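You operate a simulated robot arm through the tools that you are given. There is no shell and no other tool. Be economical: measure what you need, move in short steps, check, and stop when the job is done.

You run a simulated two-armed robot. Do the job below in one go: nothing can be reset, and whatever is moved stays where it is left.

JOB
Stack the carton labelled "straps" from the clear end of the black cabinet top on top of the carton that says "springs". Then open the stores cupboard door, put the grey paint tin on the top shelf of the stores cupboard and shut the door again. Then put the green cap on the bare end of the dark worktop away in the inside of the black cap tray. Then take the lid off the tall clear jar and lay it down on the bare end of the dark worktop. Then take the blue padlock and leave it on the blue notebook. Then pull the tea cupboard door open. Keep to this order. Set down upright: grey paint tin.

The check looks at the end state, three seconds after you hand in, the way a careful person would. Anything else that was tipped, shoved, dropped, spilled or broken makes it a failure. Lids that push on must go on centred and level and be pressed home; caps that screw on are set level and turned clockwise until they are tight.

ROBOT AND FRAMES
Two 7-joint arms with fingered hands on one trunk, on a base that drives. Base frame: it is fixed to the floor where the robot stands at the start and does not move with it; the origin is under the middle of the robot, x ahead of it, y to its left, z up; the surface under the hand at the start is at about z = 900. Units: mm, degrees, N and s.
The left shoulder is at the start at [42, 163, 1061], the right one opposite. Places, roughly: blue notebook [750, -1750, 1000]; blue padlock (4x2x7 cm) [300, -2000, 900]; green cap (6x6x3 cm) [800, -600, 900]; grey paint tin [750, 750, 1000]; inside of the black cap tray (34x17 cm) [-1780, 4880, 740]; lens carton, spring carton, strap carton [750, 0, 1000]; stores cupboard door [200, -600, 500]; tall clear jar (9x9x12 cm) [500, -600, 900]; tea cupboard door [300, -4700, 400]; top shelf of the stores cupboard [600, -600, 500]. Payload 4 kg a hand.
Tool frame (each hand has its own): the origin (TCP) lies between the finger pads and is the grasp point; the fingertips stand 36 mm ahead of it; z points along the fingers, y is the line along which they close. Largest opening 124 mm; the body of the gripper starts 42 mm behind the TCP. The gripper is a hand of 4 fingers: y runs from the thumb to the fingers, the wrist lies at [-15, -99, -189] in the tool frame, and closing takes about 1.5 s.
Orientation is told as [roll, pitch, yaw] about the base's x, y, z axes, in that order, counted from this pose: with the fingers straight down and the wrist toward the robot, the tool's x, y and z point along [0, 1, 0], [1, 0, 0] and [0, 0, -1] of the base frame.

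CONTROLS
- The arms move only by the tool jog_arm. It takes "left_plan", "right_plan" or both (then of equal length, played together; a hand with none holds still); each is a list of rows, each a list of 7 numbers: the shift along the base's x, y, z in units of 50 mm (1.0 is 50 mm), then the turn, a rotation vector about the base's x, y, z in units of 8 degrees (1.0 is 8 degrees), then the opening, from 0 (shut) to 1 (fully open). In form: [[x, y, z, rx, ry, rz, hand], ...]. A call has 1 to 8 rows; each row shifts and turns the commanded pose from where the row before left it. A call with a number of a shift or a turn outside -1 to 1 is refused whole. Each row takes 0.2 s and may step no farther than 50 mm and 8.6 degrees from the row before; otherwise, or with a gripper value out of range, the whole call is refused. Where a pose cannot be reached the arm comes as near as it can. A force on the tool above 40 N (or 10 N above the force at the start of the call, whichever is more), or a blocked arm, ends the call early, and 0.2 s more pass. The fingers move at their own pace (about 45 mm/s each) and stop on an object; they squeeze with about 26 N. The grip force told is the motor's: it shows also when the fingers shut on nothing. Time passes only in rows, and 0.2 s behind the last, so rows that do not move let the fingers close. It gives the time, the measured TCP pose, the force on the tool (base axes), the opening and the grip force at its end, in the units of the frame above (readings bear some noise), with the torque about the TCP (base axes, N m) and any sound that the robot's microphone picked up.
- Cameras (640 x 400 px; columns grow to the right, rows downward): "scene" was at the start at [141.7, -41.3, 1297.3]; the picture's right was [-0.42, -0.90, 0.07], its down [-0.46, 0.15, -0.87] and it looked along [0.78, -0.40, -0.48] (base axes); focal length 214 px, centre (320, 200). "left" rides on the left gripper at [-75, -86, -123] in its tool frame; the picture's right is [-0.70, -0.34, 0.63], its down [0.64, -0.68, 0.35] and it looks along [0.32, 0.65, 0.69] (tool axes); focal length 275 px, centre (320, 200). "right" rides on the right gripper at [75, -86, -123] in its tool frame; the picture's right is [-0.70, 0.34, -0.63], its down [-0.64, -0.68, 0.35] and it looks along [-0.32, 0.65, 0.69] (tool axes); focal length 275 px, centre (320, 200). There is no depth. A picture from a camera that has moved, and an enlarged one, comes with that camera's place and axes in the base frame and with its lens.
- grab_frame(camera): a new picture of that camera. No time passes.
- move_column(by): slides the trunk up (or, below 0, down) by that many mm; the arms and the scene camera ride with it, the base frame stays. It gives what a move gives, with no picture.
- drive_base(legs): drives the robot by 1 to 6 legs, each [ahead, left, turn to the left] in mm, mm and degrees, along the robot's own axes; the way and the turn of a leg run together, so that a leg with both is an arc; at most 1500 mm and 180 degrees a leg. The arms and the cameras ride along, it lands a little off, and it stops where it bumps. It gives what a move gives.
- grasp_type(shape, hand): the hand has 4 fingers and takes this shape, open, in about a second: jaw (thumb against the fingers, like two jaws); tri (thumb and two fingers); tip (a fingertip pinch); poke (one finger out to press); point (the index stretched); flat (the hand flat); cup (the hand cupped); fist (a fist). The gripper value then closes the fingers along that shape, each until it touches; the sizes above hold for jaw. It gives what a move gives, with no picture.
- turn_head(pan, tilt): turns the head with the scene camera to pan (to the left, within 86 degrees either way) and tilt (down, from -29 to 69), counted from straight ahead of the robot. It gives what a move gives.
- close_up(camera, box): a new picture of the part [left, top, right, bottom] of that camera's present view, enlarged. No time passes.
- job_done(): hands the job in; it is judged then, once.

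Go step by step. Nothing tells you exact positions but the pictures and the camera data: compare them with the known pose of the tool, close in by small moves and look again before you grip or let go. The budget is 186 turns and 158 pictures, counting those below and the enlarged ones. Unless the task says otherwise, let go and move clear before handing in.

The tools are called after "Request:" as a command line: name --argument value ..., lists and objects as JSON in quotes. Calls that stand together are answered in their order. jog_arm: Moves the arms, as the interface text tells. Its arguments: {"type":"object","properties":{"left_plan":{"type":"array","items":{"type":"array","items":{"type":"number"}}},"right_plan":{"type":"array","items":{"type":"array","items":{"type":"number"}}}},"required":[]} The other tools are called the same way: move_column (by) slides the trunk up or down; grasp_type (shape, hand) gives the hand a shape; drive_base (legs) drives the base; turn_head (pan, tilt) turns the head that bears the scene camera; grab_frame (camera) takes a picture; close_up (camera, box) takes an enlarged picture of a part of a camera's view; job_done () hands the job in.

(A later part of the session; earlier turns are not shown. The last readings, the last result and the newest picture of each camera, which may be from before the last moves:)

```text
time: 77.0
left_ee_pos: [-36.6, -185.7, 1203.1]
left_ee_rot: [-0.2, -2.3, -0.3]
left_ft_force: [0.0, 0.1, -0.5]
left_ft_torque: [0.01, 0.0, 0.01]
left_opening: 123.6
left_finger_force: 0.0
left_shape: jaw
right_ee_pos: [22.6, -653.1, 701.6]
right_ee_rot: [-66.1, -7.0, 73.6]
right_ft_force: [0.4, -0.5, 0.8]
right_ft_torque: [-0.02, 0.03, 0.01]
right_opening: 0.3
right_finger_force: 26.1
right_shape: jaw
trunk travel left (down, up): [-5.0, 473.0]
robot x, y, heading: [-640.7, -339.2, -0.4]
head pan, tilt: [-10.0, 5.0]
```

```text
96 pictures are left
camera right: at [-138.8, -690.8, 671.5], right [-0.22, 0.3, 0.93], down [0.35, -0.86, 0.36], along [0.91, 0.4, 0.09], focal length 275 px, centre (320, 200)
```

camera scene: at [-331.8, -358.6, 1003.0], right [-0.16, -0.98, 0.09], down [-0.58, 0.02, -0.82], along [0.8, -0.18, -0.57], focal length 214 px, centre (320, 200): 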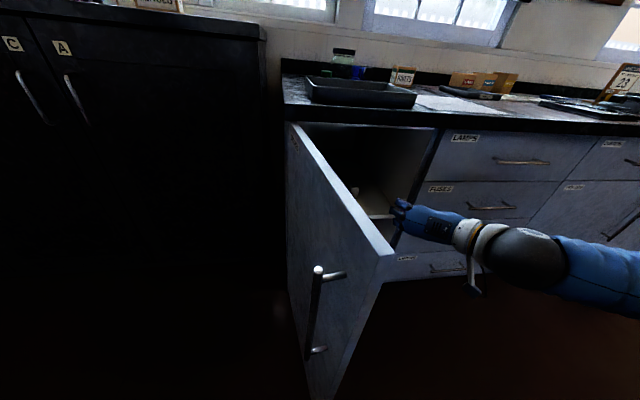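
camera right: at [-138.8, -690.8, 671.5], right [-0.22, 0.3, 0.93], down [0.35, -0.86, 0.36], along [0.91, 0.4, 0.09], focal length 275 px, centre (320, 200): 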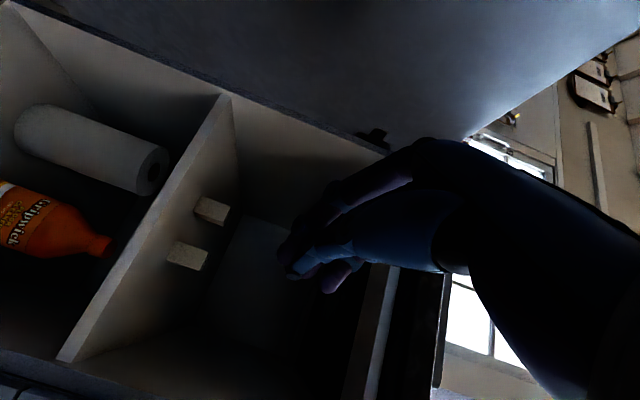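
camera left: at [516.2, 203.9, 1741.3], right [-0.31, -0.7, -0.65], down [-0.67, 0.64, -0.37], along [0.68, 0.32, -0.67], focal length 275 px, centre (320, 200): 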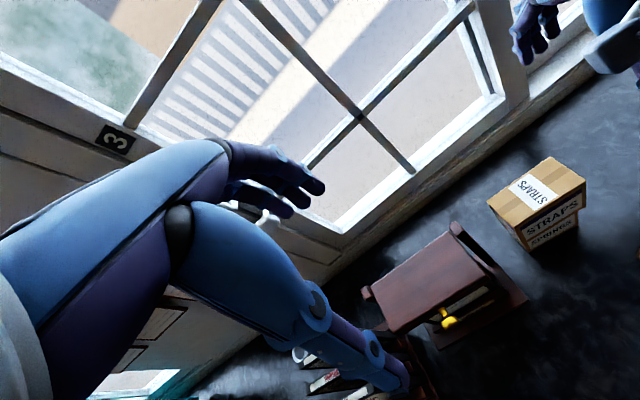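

The door is swung wide open. The top shelf is at about z 515, with two small white blocks toward the back (x≈500) and the front free. I'll test how low the arm can reach in this orientation before fetching the tin.

Request:
jog_arm --right_plan '[[0, 0, -0.5, 0, 0, 0, 0.5], [0, 0, -0.5, 0, 0, 0, 1], [0, 0, -0.5, 0, 0, 0, 1], [0, 0, -0.5, 0, 0, 0, 1], [0, 0, -0.5, 0, 0, 0, 1]]'

Request:
grab_frame --camera "right"

Request:
grab_frame --camera "scene"

```text
time: 78.2
left_ee_pos: [-35.2, -186.4, 1203.5]
left_ee_rot: [-0.1, -2.3, -0.3]
left_ft_force: [0.3, 0.2, 0.2]
left_ft_torque: [0.0, -0.01, -0.01]
left_opening: 123.7
left_finger_force: 0.1
left_shape: jaw
right_ee_pos: [21.8, -651.5, 701.1]
right_ee_rot: [-66.0, -7.1, 73.6]
right_ft_force: [-0.3, -0.4, -0.3]
right_ft_torque: [-0.03, 0.01, 0.01]
right_opening: 88.4
right_finger_force: 0.0
right_shape: jaw
right hand out of reach, approached as far as the arm can: row 1, 2, 3, 4, 5
trunk travel left (down, up): [-5.0, 473.0]
robot x, y, heading: [-641.0, -341.8, -0.5]
head pan, tilt: [-10.0, 5.0]
```

```text
95 pictures are left
camera right: at [-138.7, -691.4, 670.9], right [-0.22, 0.3, 0.93], down [0.35, -0.87, 0.36], along [0.91, 0.4, 0.09], focal length 275 px, centre (320, 200)
```

right: 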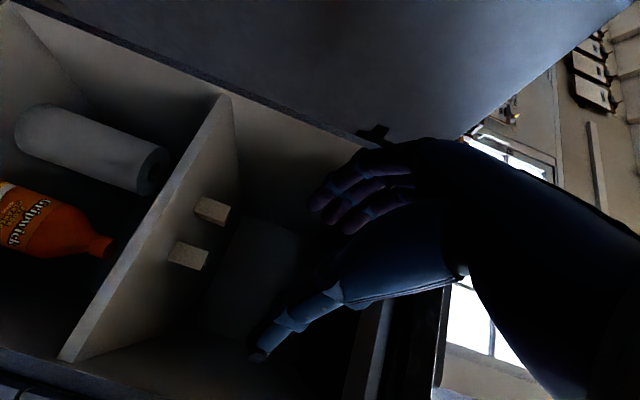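

```text
94 pictures are left
camera scene: at [-331.5, -359.5, 1002.8], right [-0.16, -0.98, 0.09], down [-0.58, 0.02, -0.82], along [0.8, -0.18, -0.57], focal length 214 px, centre (320, 200)
```

scene: 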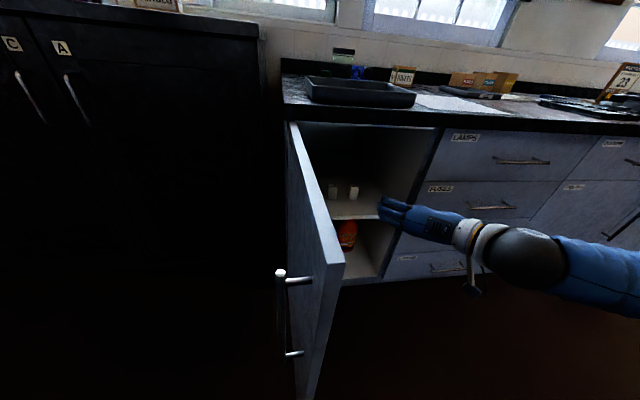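

The arm is at a limit in this pose. I'll test with the hand tilted more downward, since that should allow a lower reach.

Request:
jog_arm --right_plan '[[0, 0, 0, 0, 1, 0, 1], [0, 0, -0.2, 0, 1, 0, 1], [0, 0, -0.4, 0, 1, 0, 1], [0, 0, -0.5, 0, 0.5, 0, 1], [0, 0, -0.5, 0, 0, 0, 1], [0, 0, -0.5, 0, 0, 0, 1], [0, 0, -0.5, 0, 0, 0, 1]]'

Request:
grab_frame --camera "scene"

```text
time: 79.8
left_ee_pos: [-34.2, -188.2, 1203.0]
left_ee_rot: [-0.1, -2.3, -0.3]
left_ft_force: [-0.6, 0.8, -0.3]
left_ft_torque: [0.0, 0.0, -0.03]
left_opening: 123.9
left_finger_force: 0.0
left_shape: jaw
right_ee_pos: [30.5, -629.6, 543.4]
right_ee_rot: [-39.2, 1.4, 72.2]
right_ft_force: [0.5, 0.2, -0.1]
right_ft_torque: [-0.01, 0.03, -0.03]
right_opening: 123.5
right_finger_force: 0.0
right_shape: jaw
right hand out of reach, approached as far as the arm can: row 2, 3, 4
trunk travel left (down, up): [-5.0, 473.0]
robot x, y, heading: [-641.4, -339.9, -0.2]
head pan, tilt: [-10.0, 5.0]
```

```text
93 pictures are left
camera scene: at [-331.1, -359.7, 1002.6], right [-0.16, -0.98, 0.09], down [-0.58, 0.02, -0.82], along [0.8, -0.18, -0.57], focal length 214 px, centre (320, 200)
```

scene: 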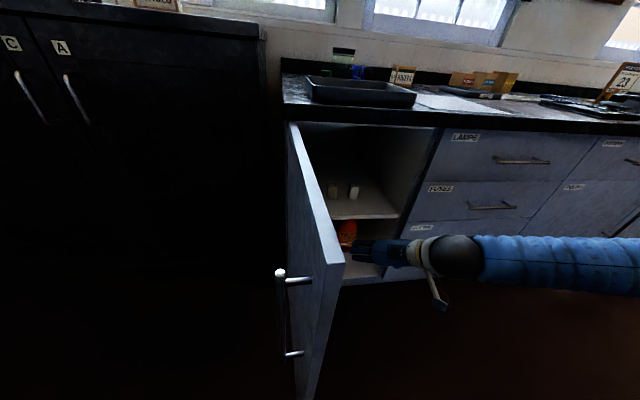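

Tilted about 40° down, the hand reaches z 543, which is low enough. The door at 90° would block the base, though, so I'll push it wider with the closed hand.

Request:
jog_arm --right_plan '[[0, 0, 0.3, 0, 0, 0, 0], [0, 0, 0.3, 0, 0, 0, 0], [0, 0, 0, 0, 0, 0, 0], [0, 0, 0, 0, 0, 0, 0], [0, 0, 0, 0, 0, 0, 0], [0, 0, 0, 0, 0, 0, 0]]'

Request:
drive_base --legs '[[0, 300, 0]]'

Request:
grab_frame --camera "scene"

```text
time: 81.2
left_ee_pos: [-34.8, -186.3, 1204.0]
left_ee_rot: [-0.1, -2.2, -0.2]
left_ft_force: [-0.6, -0.2, 0.3]
left_ft_torque: [0.02, -0.01, -0.02]
left_opening: 123.9
left_finger_force: 0.1
left_shape: jaw
right_ee_pos: [30.1, -628.3, 572.6]
right_ee_rot: [-39.2, 1.3, 72.2]
right_ft_force: [0.5, 0.2, -0.2]
right_ft_torque: [0.02, 0.0, 0.0]
right_opening: 1.9
right_finger_force: 0.1
right_shape: jaw
trunk travel left (down, up): [-5.0, 473.0]
robot x, y, heading: [-636.3, -340.2, -0.6]
head pan, tilt: [-10.0, 5.0]
```

```text
time: 82.8
left_ee_pos: [-31.8, 30.7, 1202.9]
left_ee_rot: [-0.1, -2.1, -0.2]
left_ft_force: [-0.9, -1.2, 0.6]
left_ft_torque: [0.07, -0.02, 0.01]
left_opening: 124.0
left_finger_force: 0.1
left_shape: jaw
right_ee_pos: [35.1, -416.8, 570.7]
right_ee_rot: [-39.2, 1.8, 71.2]
right_ft_force: [0.0, -0.5, 0.8]
right_ft_torque: [0.01, 0.02, 0.0]
right_opening: 0.1
right_finger_force: 25.5
right_shape: jaw
trunk travel left (down, up): [-5.0, 473.0]
robot x, y, heading: [-634.6, -124.1, -0.3]
head pan, tilt: [-10.0, 5.0]
stopped in leg 1: the force on the tool passed its limit at 204 N (the readings are from after the stop); the commanded pose is now the measured one
```

```text
92 pictures are left
camera scene: at [-329.7, -142.9, 1002.9], right [-0.16, -0.98, 0.09], down [-0.58, 0.02, -0.82], along [0.8, -0.18, -0.57], focal length 214 px, centre (320, 200)
```

scene: 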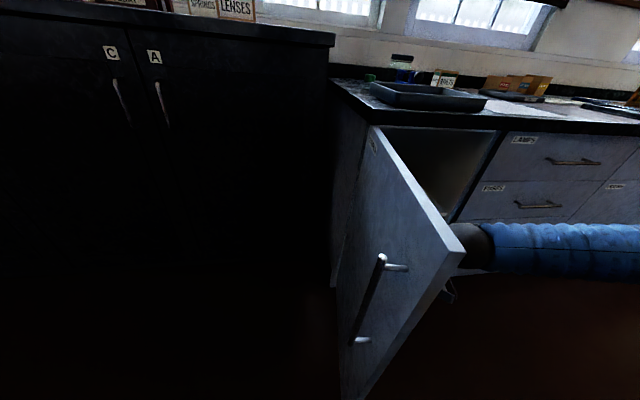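

The door stops at about 90°, so I have to work to its right. I'll stand at about y −650 and test reaching to the shelf front with the empty hand.

Request:
drive_base --legs '[[-20, -526, 0]]'

Request:
jog_arm --right_plan '[[0, 0.7, 0, 0, 0, 0, 0], [0, 0.7, 0, 0, 0, 0, 0], [0, 0.7, 0, 0, 0, 0, 0], [0, 0.7, 0, 0, 0, 0, 0], [0, 0.7, 0, 0, 0, 0, 0.5], [0, 0.7, 0, 0, 0, 0, 1], [0, 0.7, 0, 0, 0, 0, 1], [0, 0.7, 0, 0, 0, 0, 1]]'

Request:
grab_frame --camera "scene"

```text
time: 85.9
left_ee_pos: [-55.0, -503.2, 1202.5]
left_ee_rot: [-0.1, -2.1, -0.9]
left_ft_force: [-0.1, -0.3, -0.6]
left_ft_torque: [0.04, -0.02, 0.0]
left_opening: 123.8
left_finger_force: 0.1
left_shape: jaw
right_ee_pos: [4.1, -953.3, 571.3]
right_ee_rot: [-39.1, 1.8, 70.5]
right_ft_force: [0.6, -0.7, -0.3]
right_ft_torque: [-0.01, 0.01, 0.0]
right_opening: 0.0
right_finger_force: 26.0
right_shape: jaw
trunk travel left (down, up): [-5.0, 473.0]
robot x, y, heading: [-662.7, -651.8, -1.1]
head pan, tilt: [-10.0, 5.0]
```

```text
time: 87.7
left_ee_pos: [-55.9, -502.8, 1201.9]
left_ee_rot: [-0.2, -2.1, -0.9]
left_ft_force: [-0.2, -0.4, -0.2]
left_ft_torque: [0.0, 0.03, -0.01]
left_opening: 124.0
left_finger_force: 0.0
left_shape: jaw
right_ee_pos: [4.4, -674.3, 571.8]
right_ee_rot: [-39.1, 1.9, 70.5]
right_ft_force: [0.8, 0.5, -0.1]
right_ft_torque: [-0.01, -0.02, -0.06]
right_opening: 70.7
right_finger_force: 0.1
right_shape: jaw
trunk travel left (down, up): [-5.0, 473.0]
robot x, y, heading: [-662.9, -649.5, -1.0]
head pan, tilt: [-10.0, 5.0]
```

```text
91 pictures are left
camera scene: at [-355.5, -673.2, 1002.7], right [-0.17, -0.98, 0.09], down [-0.58, 0.03, -0.82], along [0.8, -0.19, -0.57], focal length 214 px, centre (320, 200)
```

scene: 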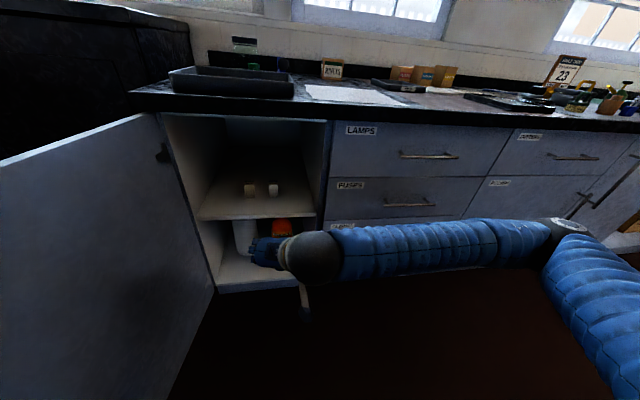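

Reachable. The forearm runs parallel to the drawers, so I'll try extending forward while yawing the hand, so that the forearm comes more from behind.

Request:
jog_arm --right_plan '[[0.7, 0, 0.1, 0, 0, -1, 1], [0.7, 0, 0.1, 0, 0, -1, 1], [0.7, 0, 0.1, 0, 0, -1, 1], [0.7, 0, 0.1, 0, 0, -1, 1], [0.7, 0.3, 0, 0, 0, 0, 1], [0.7, 0.3, 0, 0, 0, 0, 1]]'

Request:
grab_frame --camera "scene"

Request:
grab_frame --camera "right"

```text
time: 89.1
left_ee_pos: [-56.8, -502.4, 1202.8]
left_ee_rot: [-0.2, -2.1, -0.8]
left_ft_force: [-0.3, 0.3, 0.4]
left_ft_torque: [0.02, -0.02, -0.03]
left_opening: 123.6
left_finger_force: 0.0
left_shape: jaw
right_ee_pos: [215.4, -642.7, 589.0]
right_ee_rot: [-39.3, 2.0, 38.5]
right_ft_force: [-0.9, -0.1, -0.2]
right_ft_torque: [0.0, 0.01, -0.03]
right_opening: 123.5
right_finger_force: 0.2
right_shape: jaw
trunk travel left (down, up): [-5.0, 473.0]
robot x, y, heading: [-665.9, -648.6, -1.5]
head pan, tilt: [-10.0, 5.0]
```

```text
90 pictures are left
camera scene: at [-355.6, -673.0, 1002.7], right [-0.17, -0.98, 0.09], down [-0.58, 0.03, -0.82], along [0.8, -0.19, -0.57], focal length 214 px, centre (320, 200)
```

scene: 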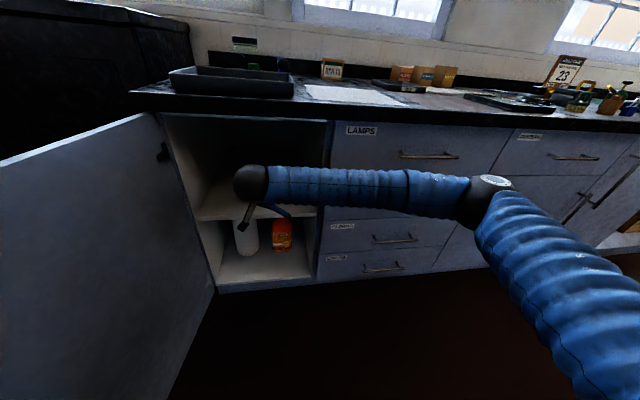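

```text
89 pictures are left
camera right: at [64.3, -588.5, 640.2], right [0.37, 0.12, 0.92], down [-0.08, -0.98, 0.16], along [0.92, -0.14, -0.36], focal length 275 px, centre (320, 200)
```

right: 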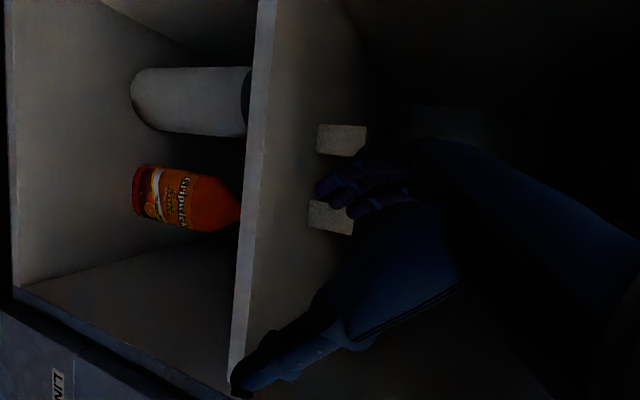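

It works. The blocks actually sit near x≈340, y≈−570 and −650, so the left front of the shelf, around (285, −480), is the free place. I'll test that reach with the empty hand.

Request:
jog_arm --right_plan '[[0, 0.5, 0.2, 0, 0, 0, 1], [0, 0.7, 0.2, 0, 0, 0, 1], [0.2, 0.7, 0, 0, 0, 0, 1], [0.4, 0.7, 0, 0, 0, 0, 1], [0.4, 0.6, 0, 0, 0, 0, 1], [0.4, 0, 0, 0, 0, 0, 1]]'

Request:
turn_head --pan 10 --tilt 0

Request:
grab_frame --camera "scene"

Request:
grab_frame --camera "right"

```text
time: 90.5
left_ee_pos: [-55.9, -502.0, 1202.3]
left_ee_rot: [-0.1, -2.1, -0.8]
left_ft_force: [0.1, -0.1, 0.1]
left_ft_torque: [-0.01, -0.02, 0.03]
left_opening: 123.8
left_finger_force: 0.2
left_shape: jaw
right_ee_pos: [285.1, -482.5, 610.5]
right_ee_rot: [-39.2, 1.9, 38.5]
right_ft_force: [0.0, 1.0, 0.9]
right_ft_torque: [-0.01, -0.01, 0.02]
right_opening: 123.9
right_finger_force: 0.0
right_shape: jaw
trunk travel left (down, up): [-5.0, 473.0]
robot x, y, heading: [-662.5, -647.2, -0.9]
head pan, tilt: [-10.0, 5.0]
```

```text
time: 91.3
left_ee_pos: [-55.9, -503.0, 1203.1]
left_ee_rot: [-0.2, -2.2, -0.8]
left_ft_force: [0.0, 0.3, 0.2]
left_ft_torque: [-0.02, 0.02, 0.04]
left_opening: 123.9
left_finger_force: 0.0
left_shape: jaw
right_ee_pos: [285.6, -482.5, 609.4]
right_ee_rot: [-39.3, 1.9, 38.4]
right_ft_force: [-0.2, 0.7, 0.4]
right_ft_torque: [-0.02, -0.02, -0.02]
right_opening: 123.9
right_finger_force: 0.0
right_shape: jaw
trunk travel left (down, up): [-5.0, 473.0]
robot x, y, heading: [-662.8, -648.0, -1.0]
head pan, tilt: [10.0, 0.0]
```

```text
88 pictures are left
camera scene: at [-352.6, -641.4, 1010.5], right [0.13, -0.99, -0.09], down [-0.5, 0.01, -0.86], along [0.85, 0.16, -0.5], focal length 214 px, centre (320, 200)
```

scene: 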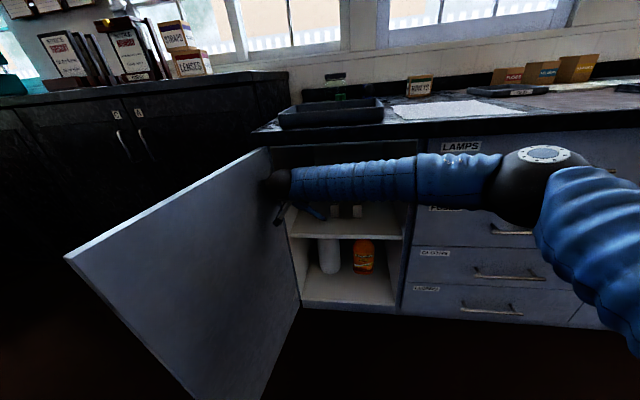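

```text
87 pictures are left
camera right: at [134.7, -427.9, 660.8], right [0.37, 0.12, 0.92], down [-0.08, -0.98, 0.16], along [0.92, -0.14, -0.36], focal length 275 px, centre (320, 200)
```

right: 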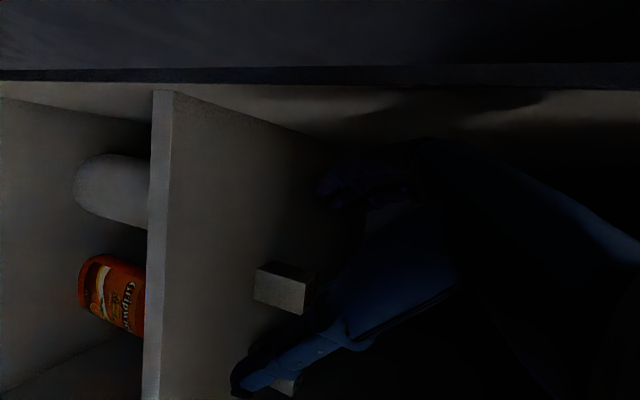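

That reach works. I now have a verified placing pose: robot (−663, −648), TCP (285, −482). I'll withdraw and go for the tin.

Request:
jog_arm --right_plan '[[-0.4, 0, 0, 0, 0, 0, 1], [-0.4, -0.6, 0, 0, 0, 0, 1], [-0.4, -0.7, 0, 0, 0, 0, 1], [-0.2, -0.7, 0, 0, 0, 0, 1], [-0.7, 0, 0, 0, 0, 0, 1], [-0.8, 0, 0, 0, 0, 0, 1], [-0.8, 0, 0, 0, 0, 0, 1], [-0.8, 0, 0, 0, 0, 0, 1]]'

Request:
drive_base --legs '[[-350, 0, 0]]'

Request:
move_column --by 470

Request:
drive_base --legs '[[0, 1450, 1]]'

Request:
turn_head --pan 15 --tilt 30

Request:
grab_frame --camera "scene"

```text
time: 93.1
left_ee_pos: [-57.2, -502.4, 1203.5]
left_ee_rot: [-0.2, -2.2, -0.9]
left_ft_force: [0.6, 0.5, 0.6]
left_ft_torque: [0.0, -0.03, 0.02]
left_opening: 123.7
left_finger_force: 0.1
left_shape: jaw
right_ee_pos: [57.6, -582.3, 610.6]
right_ee_rot: [-39.2, 1.8, 38.5]
right_ft_force: [0.0, -0.2, 0.5]
right_ft_torque: [0.0, -0.03, 0.02]
right_opening: 123.6
right_finger_force: 0.1
right_shape: jaw
trunk travel left (down, up): [-5.0, 473.0]
robot x, y, heading: [-662.7, -649.7, -1.0]
head pan, tilt: [10.0, 0.0]
```

```text
time: 95.4
left_ee_pos: [-406.2, -498.3, 1203.7]
left_ee_rot: [-0.2, -2.1, -1.1]
left_ft_force: [0.1, 0.1, -0.3]
left_ft_torque: [0.01, -0.03, 0.0]
left_opening: 123.8
left_finger_force: 0.0
left_shape: jaw
right_ee_pos: [-290.7, -577.4, 611.0]
right_ee_rot: [-39.2, 1.8, 38.2]
right_ft_force: [0.4, 0.0, 0.3]
right_ft_torque: [-0.01, 0.04, 0.01]
right_opening: 124.0
right_finger_force: 0.0
right_shape: jaw
trunk travel left (down, up): [-5.0, 473.0]
robot x, y, heading: [-1012.3, -637.3, -1.2]
head pan, tilt: [10.0, 0.0]
```

```text
refused: 470 is not a number from -400 to 400
```

```text
time: 102.7
left_ee_pos: [-396.8, 981.9, 1201.8]
left_ee_rot: [-0.3, -2.1, 0.4]
left_ft_force: [-0.4, 0.1, -0.1]
left_ft_torque: [-0.01, 0.01, -0.02]
left_opening: 123.9
left_finger_force: 0.0
left_shape: jaw
right_ee_pos: [-279.9, 906.5, 610.5]
right_ee_rot: [-39.2, 2.0, 39.8]
right_ft_force: [-0.1, 0.0, -0.7]
right_ft_torque: [-0.02, -0.02, 0.0]
right_opening: 123.5
right_finger_force: 0.0
right_shape: jaw
trunk travel left (down, up): [-5.0, 473.0]
robot x, y, heading: [-999.4, 819.7, 0.5]
head pan, tilt: [10.0, 0.0]
```

```text
time: 103.6
left_ee_pos: [-395.9, 982.4, 1202.9]
left_ee_rot: [-0.2, -2.1, 0.4]
left_ft_force: [-0.1, 0.1, -0.5]
left_ft_torque: [0.0, -0.02, -0.02]
left_opening: 123.8
left_finger_force: 0.0
left_shape: jaw
right_ee_pos: [-280.7, 904.2, 610.6]
right_ee_rot: [-39.2, 2.0, 39.8]
right_ft_force: [-0.6, -0.6, -0.2]
right_ft_torque: [-0.01, 0.0, -0.01]
right_opening: 123.7
right_finger_force: 0.0
right_shape: jaw
trunk travel left (down, up): [-5.0, 473.0]
robot x, y, heading: [-1003.5, 820.3, 0.3]
head pan, tilt: [15.0, 30.0]
```

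```text
86 pictures are left
camera scene: at [-715.2, 844.1, 969.5], right [0.23, -0.96, -0.13], down [-0.85, -0.13, -0.51], along [0.47, 0.23, -0.85], focal length 214 px, centre (320, 200)
```

scene: 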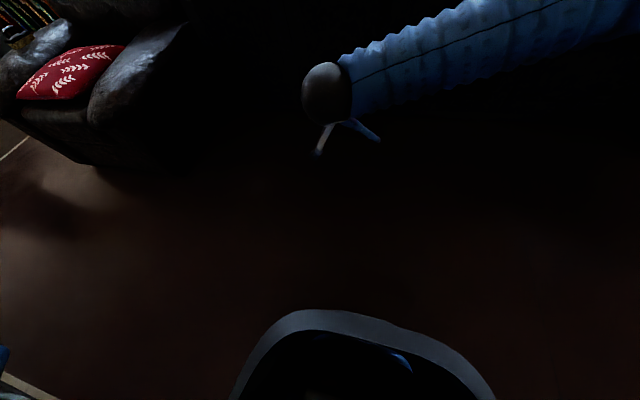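

Clear floor here. I'll raise the trunk for the cabinet top.

Request:
move_column --by 400

Request:
turn_head --pan 10 --tilt 15

Request:
grab_frame --camera "scene"

Request:
close_up --camera "scene" --box '[220, 140, 420, 260]'

```text
time: 107.5
left_ee_pos: [-396.2, 981.8, 1601.9]
left_ee_rot: [-0.2, -2.1, 0.4]
left_ft_force: [0.9, -0.9, 0.8]
left_ft_torque: [-0.02, -0.02, -0.01]
left_opening: 123.2
left_finger_force: 0.1
left_shape: jaw
right_ee_pos: [-279.6, 905.2, 1009.8]
right_ee_rot: [-39.1, 2.0, 39.8]
right_ft_force: [0.1, 0.3, -0.2]
right_ft_torque: [-0.02, 0.01, 0.02]
right_opening: 123.9
right_finger_force: 0.0
right_shape: jaw
trunk travel left (down, up): [-405.0, 73.0]
robot x, y, heading: [-999.7, 818.9, 0.4]
head pan, tilt: [15.0, 30.0]
```

```text
time: 108.2
left_ee_pos: [-396.0, 982.2, 1601.4]
left_ee_rot: [-0.2, -2.1, 0.6]
left_ft_force: [-0.3, 0.0, 0.3]
left_ft_torque: [-0.02, 0.0, 0.02]
left_opening: 123.8
left_finger_force: 0.0
left_shape: jaw
right_ee_pos: [-280.0, 905.9, 1010.5]
right_ee_rot: [-39.3, 1.9, 39.8]
right_ft_force: [-0.5, -0.3, -0.9]
right_ft_torque: [0.03, 0.01, 0.01]
right_opening: 123.9
right_finger_force: 0.1
right_shape: jaw
trunk travel left (down, up): [-405.0, 73.0]
robot x, y, heading: [-999.6, 818.8, 0.3]
head pan, tilt: [10.0, 15.0]
```

```text
85 pictures are left
camera scene: at [-913.5, 836.1, 1506.2], right [0.18, -0.98, 0.0], down [-0.27, -0.05, -0.96], along [0.95, 0.17, -0.27], focal length 214 px, centre (320, 200)
```

scene: 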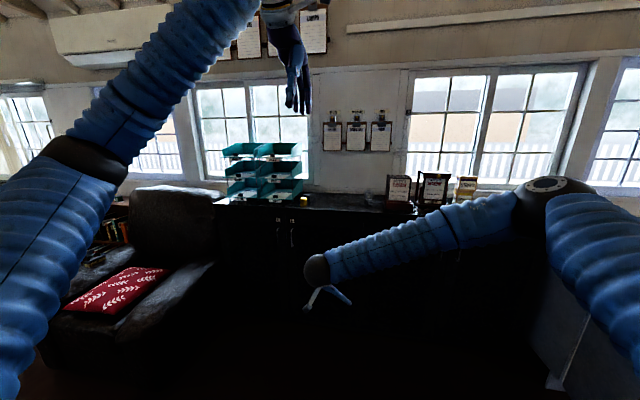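

```text
3.20 times, centred on (320, 200) of scene
camera zoom: at [-913.5, 836.1, 1506.2], right [0.18, -0.98, 0.0], down [-0.27, -0.05, -0.96], along [0.95, 0.17, -0.27], focal length 686 px, centre (320, 200)
```

zoom: 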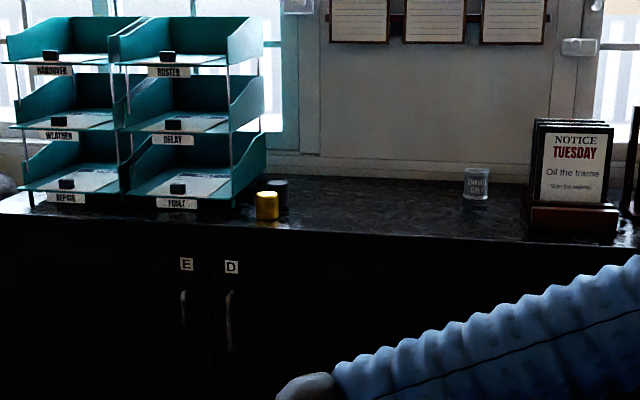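

The tin is in clear view at about (762, 746), with free space to its left. I'll yaw the hand so that its forearm runs straight back, and shift it to the robot's right side.

Request:
jog_arm --right_plan '[[0, -0.85, 0.2, 0, 0, -0.5, 1], [0, -0.85, 0.2, 0, 0, -0.5, 1], [0, -0.85, 0.2, 0, 0, -0.5, 1], [0, -0.85, 0.2, 0, 0, -0.5, 1], [0, -0.85, 0.2, 0, 0, -0.5, 1], [0, -0.85, 0.2, 0, 0, -0.5, 1], [0, -0.85, 0.2, 0, 0, -0.5, 1], [0, -0.85, 0.2, 0, 0, -0.5, 1]]'

Request:
move_column --by 70

Request:
drive_base --legs '[[300, 180, 0]]'

Request:
grab_frame --camera "scene"

Request:
grab_frame --camera "right"

```text
time: 110.0
left_ee_pos: [-397.3, 980.7, 1603.9]
left_ee_rot: [-0.1, -2.2, 0.4]
left_ft_force: [0.2, 0.0, 0.2]
left_ft_torque: [0.02, 0.0, -0.01]
left_opening: 123.8
left_finger_force: 0.0
left_shape: jaw
right_ee_pos: [-281.4, 565.8, 1090.4]
right_ee_rot: [-39.2, 1.8, 7.8]
right_ft_force: [-0.5, -0.1, 1.0]
right_ft_torque: [0.0, 0.02, 0.01]
right_opening: 123.5
right_finger_force: 0.1
right_shape: jaw
trunk travel left (down, up): [-405.0, 73.0]
robot x, y, heading: [-1003.6, 818.2, 0.5]
head pan, tilt: [10.0, 15.0]
```

```text
time: 111.1
left_ee_pos: [-395.4, 981.3, 1673.0]
left_ee_rot: [-0.1, -2.1, 0.4]
left_ft_force: [0.5, -0.4, -0.2]
left_ft_torque: [-0.02, 0.0, 0.01]
left_opening: 123.7
left_finger_force: 0.0
left_shape: jaw
right_ee_pos: [-279.9, 564.6, 1160.4]
right_ee_rot: [-39.2, 1.8, 7.7]
right_ft_force: [0.0, -0.9, -0.2]
right_ft_torque: [-0.02, -0.03, 0.0]
right_opening: 123.8
right_finger_force: 0.1
right_shape: jaw
trunk travel left (down, up): [-475.0, 3.0]
robot x, y, heading: [-999.0, 821.2, 0.2]
head pan, tilt: [10.0, 15.0]
```

```text
time: 113.4
left_ee_pos: [-93.0, 1164.0, 1671.9]
left_ee_rot: [-0.2, -2.1, 0.6]
left_ft_force: [-0.9, 0.2, 0.2]
left_ft_torque: [-0.03, -0.02, 0.0]
left_opening: 123.8
left_finger_force: 0.1
left_shape: jaw
right_ee_pos: [25.5, 749.0, 1160.0]
right_ee_rot: [-39.2, 2.0, 8.0]
right_ft_force: [0.4, -0.3, -0.5]
right_ft_torque: [0.02, -0.02, 0.02]
right_opening: 123.8
right_finger_force: 0.0
right_shape: jaw
trunk travel left (down, up): [-475.0, 3.0]
robot x, y, heading: [-694.4, 1001.5, 0.3]
head pan, tilt: [10.0, 15.0]
```

```text
83 pictures are left
camera scene: at [-615.6, 1016.7, 1577.4], right [0.18, -0.98, 0.0], down [-0.25, -0.05, -0.97], along [0.95, 0.18, -0.26], focal length 214 px, centre (320, 200)
```

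scene: 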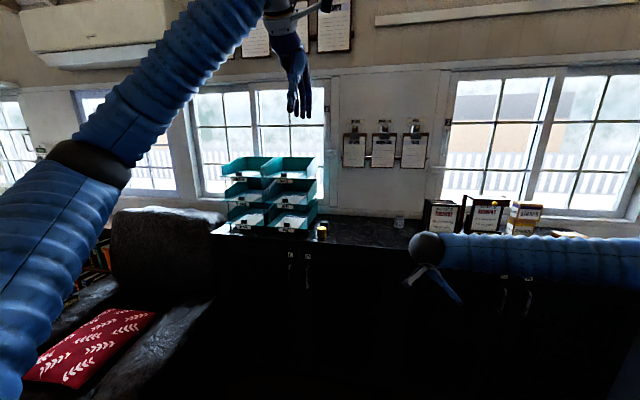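

```text
82 pictures are left
camera right: at [-77.3, 871.8, 1210.7], right [0.38, -0.09, 0.92], down [-0.57, -0.81, 0.16], along [0.73, -0.59, -0.36], focal length 275 px, centre (320, 200)
```

right: 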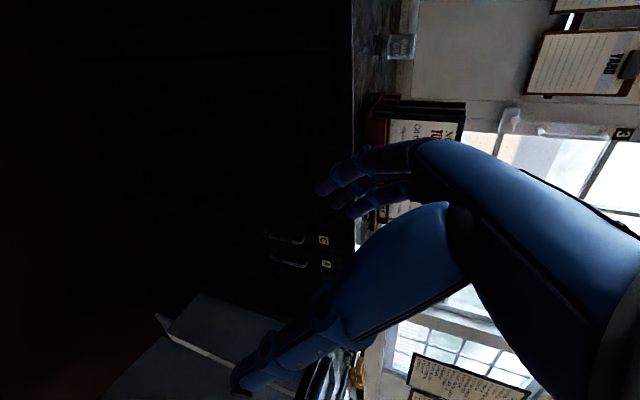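

In this orientation the wrist is folded back and the forearm would sweep over the racks. I'll flip the tilt to the other side (roll +39, yaw −70) so the forearm trails naturally behind.

Request:
jog_arm --right_plan '[[0, 0, 0.4, 0.693, 0.063, -0.696, 1], [0, 0, 0.4, 0.696, -0.005, -0.696, 1], [0, 0, 0.4, 0.692, -0.072, -0.696, 1], [0, 0, 0.4, 0.682, -0.139, -0.696, 1], [0, 0, 0.2, 0.665, -0.205, -0.696, 1], [0, 0, 0, 0.643, -0.267, -0.696, 1], [0, 0, 0, 0.613, -0.329, -0.696, 1]]'

Request:
jog_arm --right_plan '[[0, 0, 0, 0.578, -0.387, -0.696, 1], [0, 0, 0, 0.539, -0.441, -0.696, 1], [0, 0, 0, 0.493, -0.491, -0.696, 1], [0, 0, 0, 0.443, -0.537, -0.696, 1], [0, 0, 0, 0.389, -0.577, -0.696, 1], [0, 0, 0, 0.331, -0.612, -0.696, 1], [0, 0, 0, 0.27, -0.642, -0.696, 1]]'

Request:
grab_frame --camera "scene"

Request:
grab_frame --camera "right"

```text
time: 115.0
left_ee_pos: [-92.8, 1164.9, 1672.7]
left_ee_rot: [-0.1, -2.3, 0.7]
left_ft_force: [-0.8, -0.4, -0.1]
left_ft_torque: [0.01, -0.02, 0.01]
left_opening: 123.9
left_finger_force: 0.1
left_shape: jaw
right_ee_pos: [26.0, 748.4, 1250.4]
right_ee_rot: [-0.2, 1.5, -29.9]
right_ft_force: [-1.0, -0.8, -0.5]
right_ft_torque: [-0.01, -0.05, -0.02]
right_opening: 123.6
right_finger_force: 0.1
right_shape: jaw
trunk travel left (down, up): [-475.0, 3.0]
robot x, y, heading: [-695.0, 1003.5, 0.7]
head pan, tilt: [10.0, 15.0]
```

```text
time: 116.6
left_ee_pos: [-93.0, 1164.7, 1672.3]
left_ee_rot: [-0.2, -2.2, 0.6]
left_ft_force: [0.4, 0.4, 0.1]
left_ft_torque: [0.01, 0.02, 0.02]
left_opening: 123.8
left_finger_force: 0.0
left_shape: jaw
right_ee_pos: [25.4, 747.6, 1251.4]
right_ee_rot: [38.9, 0.3, -68.4]
right_ft_force: [-0.3, -0.3, 0.0]
right_ft_torque: [-0.01, 0.03, 0.01]
right_opening: 123.4
right_finger_force: 0.1
right_shape: jaw
trunk travel left (down, up): [-475.0, 3.0]
robot x, y, heading: [-699.3, 1002.6, 0.4]
head pan, tilt: [10.0, 15.0]
```

```text
81 pictures are left
camera scene: at [-615.5, 1016.7, 1577.3], right [0.18, -0.98, 0.0], down [-0.26, -0.05, -0.97], along [0.95, 0.18, -0.26], focal length 214 px, centre (320, 200)
```

scene: 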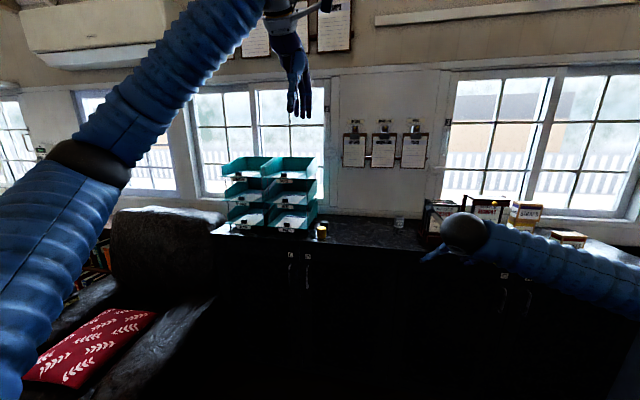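

```text
80 pictures are left
camera right: at [-23.1, 820.9, 1393.9], right [-0.75, -0.66, 0.06], down [-0.52, 0.53, -0.67], along [0.41, -0.53, -0.74], focal length 275 px, centre (320, 200)
```

right: 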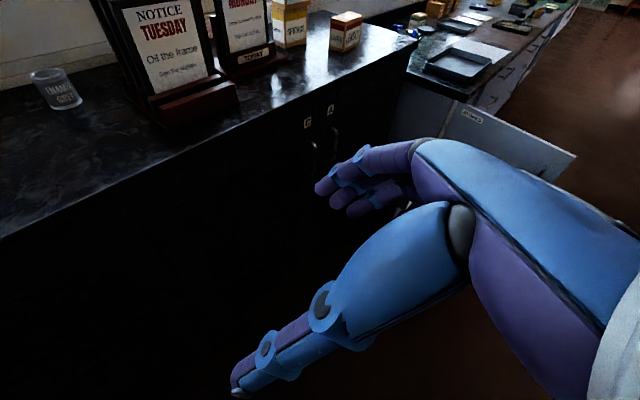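

Request:
turn_head --pan -35 --tilt 30

Request:
grab_frame --camera "scene"

```text
time: 117.7
left_ee_pos: [-93.2, 1165.6, 1673.2]
left_ee_rot: [-0.2, -2.3, 0.7]
left_ft_force: [0.5, 0.8, -0.5]
left_ft_torque: [-0.01, 0.01, 0.01]
left_opening: 123.8
left_finger_force: 0.2
left_shape: jaw
right_ee_pos: [25.7, 748.8, 1251.0]
right_ee_rot: [38.6, 0.3, -68.2]
right_ft_force: [0.0, -0.1, 0.7]
right_ft_torque: [0.0, -0.02, 0.0]
right_opening: 123.9
right_finger_force: 0.1
right_shape: jaw
trunk travel left (down, up): [-475.0, 3.0]
robot x, y, heading: [-693.1, 999.5, 0.4]
head pan, tilt: [-35.0, 30.0]
```

```text
79 pictures are left
camera scene: at [-632.8, 948.5, 1553.2], right [-0.57, -0.82, 0.0], down [-0.41, 0.28, -0.87], along [0.71, -0.49, -0.5], focal length 214 px, centre (320, 200)
```

scene: 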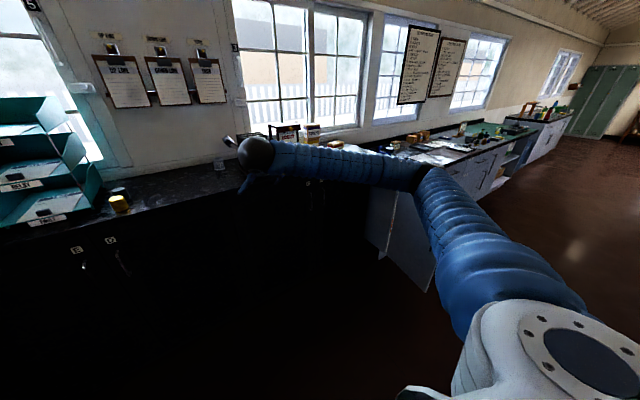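

The forearm geometry clears the rack boards, passing in front and above the low base rail. I'll drive forward toward the tin, staying high.

Request:
drive_base --legs '[[620, 0, 0]]'

Request:
turn_head --pan -5 --tilt 30

Request:
grab_frame --camera "scene"

Request:
grab_frame --camera "right"

```text
time: 121.2
left_ee_pos: [535.6, 1164.7, 1674.1]
left_ee_rot: [-0.1, -2.1, 0.2]
left_ft_force: [0.1, 0.3, -0.6]
left_ft_torque: [0.03, 0.02, 0.01]
left_opening: 123.8
left_finger_force: 0.2
left_shape: jaw
right_ee_pos: [649.7, 745.7, 1251.0]
right_ee_rot: [38.7, 0.3, -68.6]
right_ft_force: [0.1, -0.3, 0.0]
right_ft_torque: [-0.04, 0.02, 0.0]
right_opening: 123.7
right_finger_force: 0.1
right_shape: jaw
trunk travel left (down, up): [-475.0, 3.0]
robot x, y, heading: [-68.5, 1003.5, 0.0]
head pan, tilt: [-35.0, 30.0]
```

```text
time: 122.2
left_ee_pos: [534.5, 1162.7, 1673.7]
left_ee_rot: [-0.3, -2.2, 0.4]
left_ft_force: [0.7, -0.7, 0.1]
left_ft_torque: [-0.01, 0.0, 0.0]
left_opening: 123.8
left_finger_force: 0.1
left_shape: jaw
right_ee_pos: [651.2, 745.7, 1251.2]
right_ee_rot: [38.7, 0.3, -68.6]
right_ft_force: [-1.3, 0.2, 0.8]
right_ft_torque: [0.0, -0.01, 0.0]
right_opening: 123.8
right_finger_force: 0.0
right_shape: jaw
trunk travel left (down, up): [-475.0, 3.0]
robot x, y, heading: [-70.6, 1005.7, 0.1]
head pan, tilt: [-5.0, 30.0]
```

```text
78 pictures are left
camera scene: at [9.2, 995.4, 1553.2], right [-0.09, -1.0, 0.0], down [-0.5, 0.04, -0.87], along [0.86, -0.07, -0.5], focal length 214 px, centre (320, 200)
```

scene: 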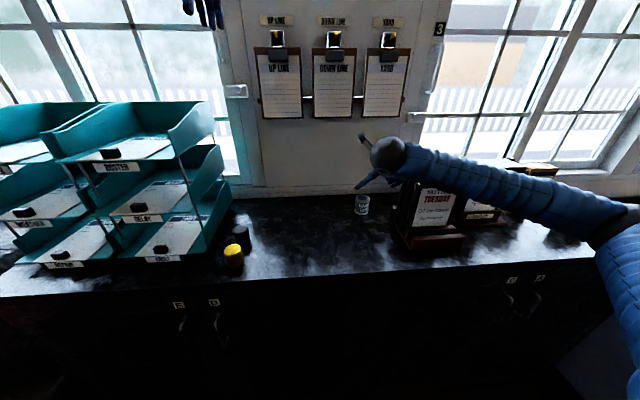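

```text
77 pictures are left
camera right: at [602.1, 820.0, 1394.0], right [-0.75, -0.66, 0.06], down [-0.52, 0.53, -0.67], along [0.41, -0.53, -0.74], focal length 275 px, centre (320, 200)
```

right: 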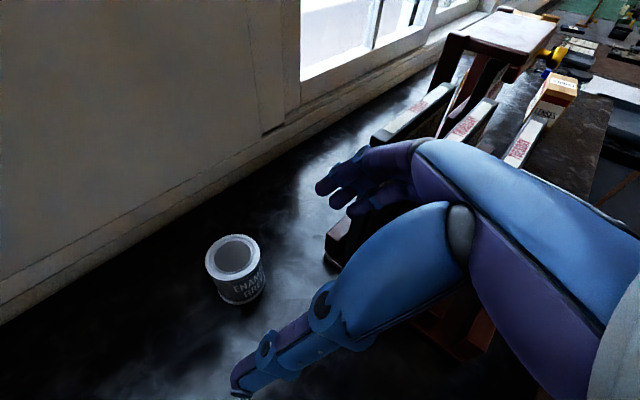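

The tin is clearly seen at about (757, 757), about 68 mm tall, and it stands clear of the rack base corner at (704, 665). I'll approach along the tool axis with the hand three-quarters open.

Request:
jog_arm --right_plan '[[0.33, -0.08, -0.51, 0, 0, 0, 0.75], [0.33, -0.08, -0.51, 0, 0, 0, 0.75], [0.33, -0.08, -0.51, 0, 0, 0, 0.75], [0, 0, 0, 0, 0, 0, 0.75]]'

Request:
grab_frame --camera "right"

Request:
close_up --camera "scene" --box '[300, 120, 460, 250]'

```text
time: 123.2
left_ee_pos: [534.8, 1163.8, 1673.3]
left_ee_rot: [-0.2, -2.3, 0.3]
left_ft_force: [0.1, 0.2, 0.0]
left_ft_torque: [-0.02, 0.01, 0.03]
left_opening: 123.6
left_finger_force: 0.1
left_shape: jaw
right_ee_pos: [700.5, 735.2, 1175.4]
right_ee_rot: [38.7, 0.3, -68.6]
right_ft_force: [-0.9, 0.1, 0.6]
right_ft_torque: [0.01, 0.03, -0.04]
right_opening: 93.3
right_finger_force: 0.1
right_shape: jaw
trunk travel left (down, up): [-475.0, 3.0]
robot x, y, heading: [-71.1, 1002.4, 0.1]
head pan, tilt: [-5.0, 30.0]
```

```text
76 pictures are left
camera right: at [651.3, 808.5, 1317.7], right [-0.75, -0.66, 0.06], down [-0.52, 0.53, -0.67], along [0.41, -0.53, -0.74], focal length 275 px, centre (320, 200)
```

right: 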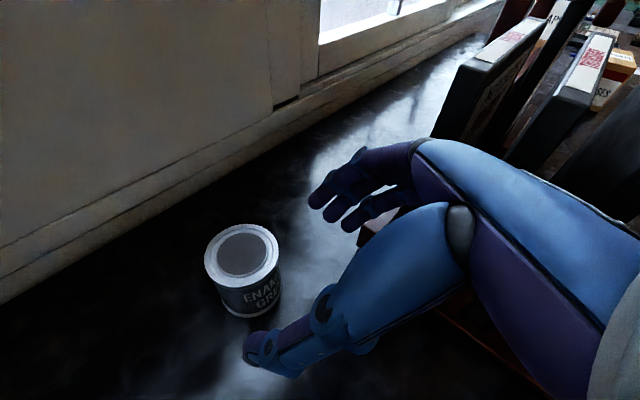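

```text
3.08 times, centred on (380, 185) of scene
camera zoom: at [9.4, 995.6, 1553.2], right [-0.09, -1.0, 0.0], down [-0.5, 0.04, -0.87], along [0.86, -0.07, -0.5], focal length 660 px, centre (135, 246)
```

zoom: 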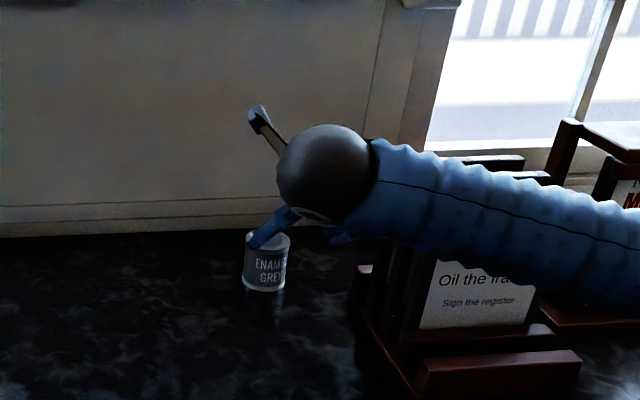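

The forearm has roughly 45 mm of clearance to the rack. Tin refined to (762, 758). Advancing in to the grasp.

Request:
jog_arm --right_plan '[[0.403, 0.152, -0.53, 0, 0, 0, 0.75], [0.403, 0.152, -0.53, 0, 0, 0, 0.75], [0.403, 0.152, -0.53, 0, 0, 0, 0.75]]'

Request:
grab_frame --camera "right"

Request:
close_up --camera "scene" --box '[300, 120, 460, 250]'

```text
time: 124.0
left_ee_pos: [535.0, 1163.6, 1671.4]
left_ee_rot: [-0.3, -2.0, 0.3]
left_ft_force: [0.1, 0.2, -0.4]
left_ft_torque: [0.0, 0.02, -0.01]
left_opening: 123.7
left_finger_force: 0.0
left_shape: jaw
right_ee_pos: [760.0, 755.5, 1095.1]
right_ee_rot: [38.6, 0.3, -68.7]
right_ft_force: [0.3, 0.6, -1.0]
right_ft_torque: [-0.02, 0.01, 0.02]
right_opening: 93.0
right_finger_force: 0.0
right_shape: jaw
trunk travel left (down, up): [-475.0, 3.0]
robot x, y, heading: [-67.5, 1004.8, -0.0]
head pan, tilt: [-5.0, 30.0]
```

```text
74 pictures are left
camera right: at [712.0, 829.5, 1238.5], right [-0.75, -0.66, 0.06], down [-0.52, 0.53, -0.67], along [0.41, -0.53, -0.74], focal length 275 px, centre (320, 200)
```

right: 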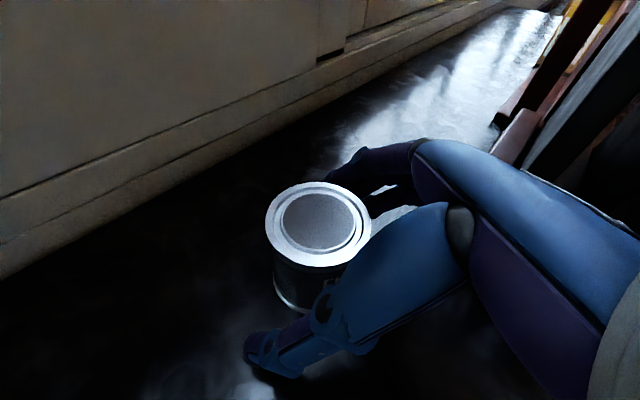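

```text
3.08 times, centred on (380, 185) of scene
camera zoom: at [10.6, 995.7, 1553.1], right [-0.09, -1.0, 0.0], down [-0.5, 0.04, -0.87], along [0.86, -0.07, -0.5], focal length 660 px, centre (135, 246)
```

zoom: 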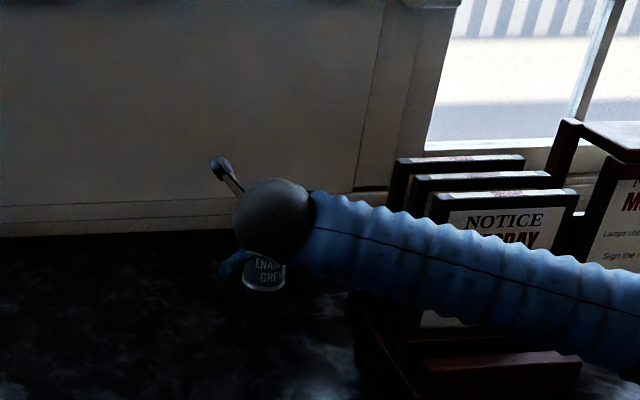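

The tin sits centrally between the fingers. Small nudge, close, then lift.

Request:
jog_arm --right_plan '[[0.08, 0.03, 0, 0, 0, 0, 0.75], [0, 0, 0, 0, 0, 0, 0.5], [0, 0, 0, 0, 0, 0, 0.3], [0, 0, 0, 0, 0, 0, 0], [0, 0, 0, 0, 0, 0, 0], [0, 0, 0, 0, 0, 0, 0], [0, 0, 0, 0, 0, 0, 0]]'

Request:
jog_arm --right_plan '[[0, 0, 0.2, 0, 0, 0, 0], [0, 0, 0.6, 0, 0, 0, 0], [0, 0, 0.6, 0, 0, 0, 0]]'

Request:
grab_frame --camera "right"

Request:
close_up --camera "scene" --box '[300, 120, 460, 250]'

```text
time: 125.6
left_ee_pos: [533.6, 1165.3, 1673.2]
left_ee_rot: [-0.2, -2.3, 0.3]
left_ft_force: [-1.1, 0.1, 0.2]
left_ft_torque: [0.02, 0.02, -0.01]
left_opening: 123.9
left_finger_force: 0.0
left_shape: jaw
right_ee_pos: [763.4, 758.3, 1097.2]
right_ee_rot: [38.8, 0.3, -68.7]
right_ft_force: [-0.2, 0.9, 8.3]
right_ft_torque: [-0.29, -0.25, 0.04]
right_opening: 65.0
right_finger_force: 26.4
right_shape: jaw
trunk travel left (down, up): [-475.0, 3.0]
robot x, y, heading: [-67.7, 1004.6, 0.2]
head pan, tilt: [-5.0, 30.0]
```

```text
time: 126.4
left_ee_pos: [535.9, 1164.4, 1672.8]
left_ee_rot: [-0.2, -2.1, 0.3]
left_ft_force: [0.2, 0.1, 0.4]
left_ft_torque: [0.02, -0.01, -0.01]
left_opening: 123.8
left_finger_force: 0.1
left_shape: jaw
right_ee_pos: [763.5, 761.9, 1163.8]
right_ee_rot: [38.6, 0.3, -68.6]
right_ft_force: [0.3, 0.1, -2.6]
right_ft_torque: [0.01, -0.01, 0.0]
right_opening: 64.5
right_finger_force: 25.9
right_shape: jaw
trunk travel left (down, up): [-475.0, 3.0]
robot x, y, heading: [-68.2, 1006.3, 0.2]
head pan, tilt: [-5.0, 30.0]
```

```text
72 pictures are left
camera right: at [715.5, 834.5, 1307.2], right [-0.75, -0.66, 0.06], down [-0.52, 0.53, -0.67], along [0.41, -0.53, -0.74], focal length 275 px, centre (320, 200)
```

right: 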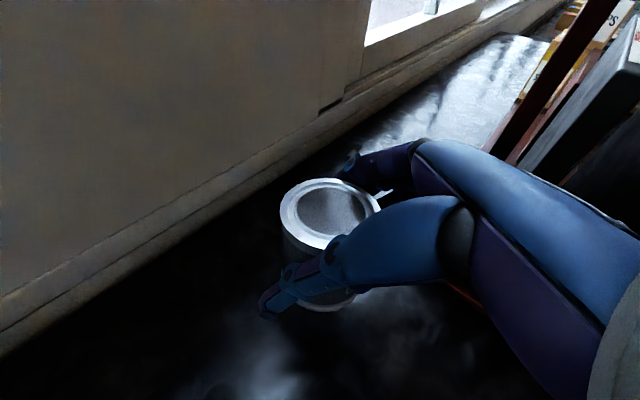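

```text
3.08 times, centred on (380, 185) of scene
camera zoom: at [9.9, 995.7, 1553.2], right [-0.09, -1.0, 0.0], down [-0.5, 0.04, -0.87], along [0.86, -0.07, -0.5], focal length 660 px, centre (135, 246)
```

zoom: 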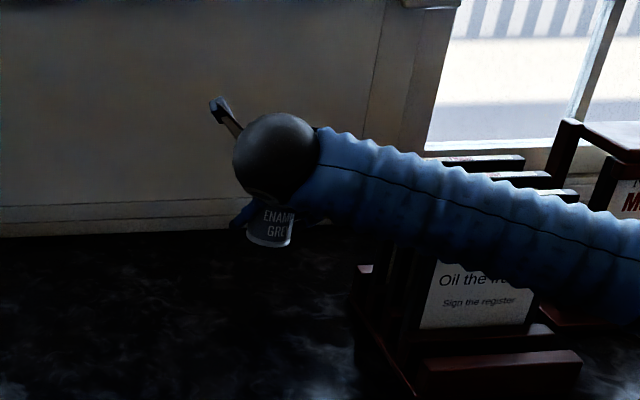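

The tin is held upright, with its bottom about 47 mm below the TCP. I'll lift a bit more, back away and drive to a standoff at the cupboard with the base turned 30° left, so the hand pose suits placing.

Request:
jog_arm --right_plan '[[0, 0, 0.6, 0, 0, 0, 0], [0, 0, 0.6, 0, 0, 0, 0]]'

Request:
drive_base --legs '[[-716, 0, 0], [0, -900, 0], [0, -827, 0], [0, 0, 30]]'

Request:
turn_head --pan -15 --tilt 30

Request:
grab_frame --camera "scene"

```text
time: 127.0
left_ee_pos: [535.8, 1164.5, 1673.7]
left_ee_rot: [-0.2, -2.1, 0.4]
left_ft_force: [-0.1, -0.1, 0.1]
left_ft_torque: [-0.02, -0.02, 0.03]
left_opening: 123.7
left_finger_force: 0.1
left_shape: jaw
right_ee_pos: [764.9, 757.2, 1224.1]
right_ee_rot: [38.5, 0.3, -68.6]
right_ft_force: [0.0, 0.4, -1.3]
right_ft_torque: [0.03, 0.01, 0.02]
right_opening: 64.7
right_finger_force: 26.5
right_shape: jaw
trunk travel left (down, up): [-475.0, 3.0]
robot x, y, heading: [-68.1, 1003.0, -0.1]
head pan, tilt: [-5.0, 30.0]
```

```text
time: 140.8
left_ee_pos: [-352.5, -290.9, 1673.7]
left_ee_rot: [-0.2, -2.2, 30.7]
left_ft_force: [-0.7, 1.0, 0.5]
left_ft_torque: [-0.03, 0.0, -0.03]
left_opening: 123.9
left_finger_force: 0.1
left_shape: jaw
right_ee_pos: [51.1, -524.8, 1223.9]
right_ee_rot: [38.7, 0.3, -38.3]
right_ft_force: [-0.7, 0.5, -2.0]
right_ft_torque: [0.03, 0.0, 0.01]
right_opening: 64.3
right_finger_force: 25.9
right_shape: jaw
trunk travel left (down, up): [-475.0, 3.0]
robot x, y, heading: [-793.0, -733.6, 30.8]
head pan, tilt: [-5.0, 30.0]
```

```text
time: 141.5
left_ee_pos: [-352.2, -290.5, 1672.6]
left_ee_rot: [-0.2, -2.1, 30.7]
left_ft_force: [0.4, 0.8, -0.1]
left_ft_torque: [0.02, -0.02, -0.02]
left_opening: 123.9
left_finger_force: 0.0
left_shape: jaw
right_ee_pos: [49.8, -526.0, 1223.6]
right_ee_rot: [38.7, 0.3, -38.2]
right_ft_force: [-1.5, -0.5, -1.7]
right_ft_torque: [-0.02, 0.01, 0.0]
right_opening: 64.4
right_finger_force: 26.1
right_shape: jaw
trunk travel left (down, up): [-475.0, 3.0]
robot x, y, heading: [-793.1, -733.8, 30.6]
head pan, tilt: [-15.0, 30.0]
```

```text
70 pictures are left
camera scene: at [-715.5, -715.9, 1553.1], right [0.27, -0.96, 0.0], down [-0.48, -0.13, -0.87], along [0.83, 0.23, -0.5], focal length 214 px, centre (320, 200)
```

scene: 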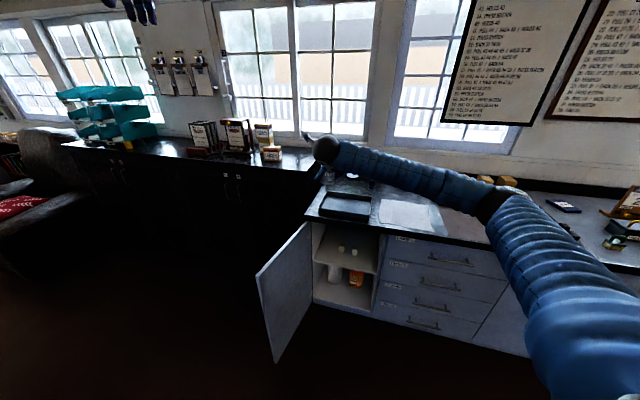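

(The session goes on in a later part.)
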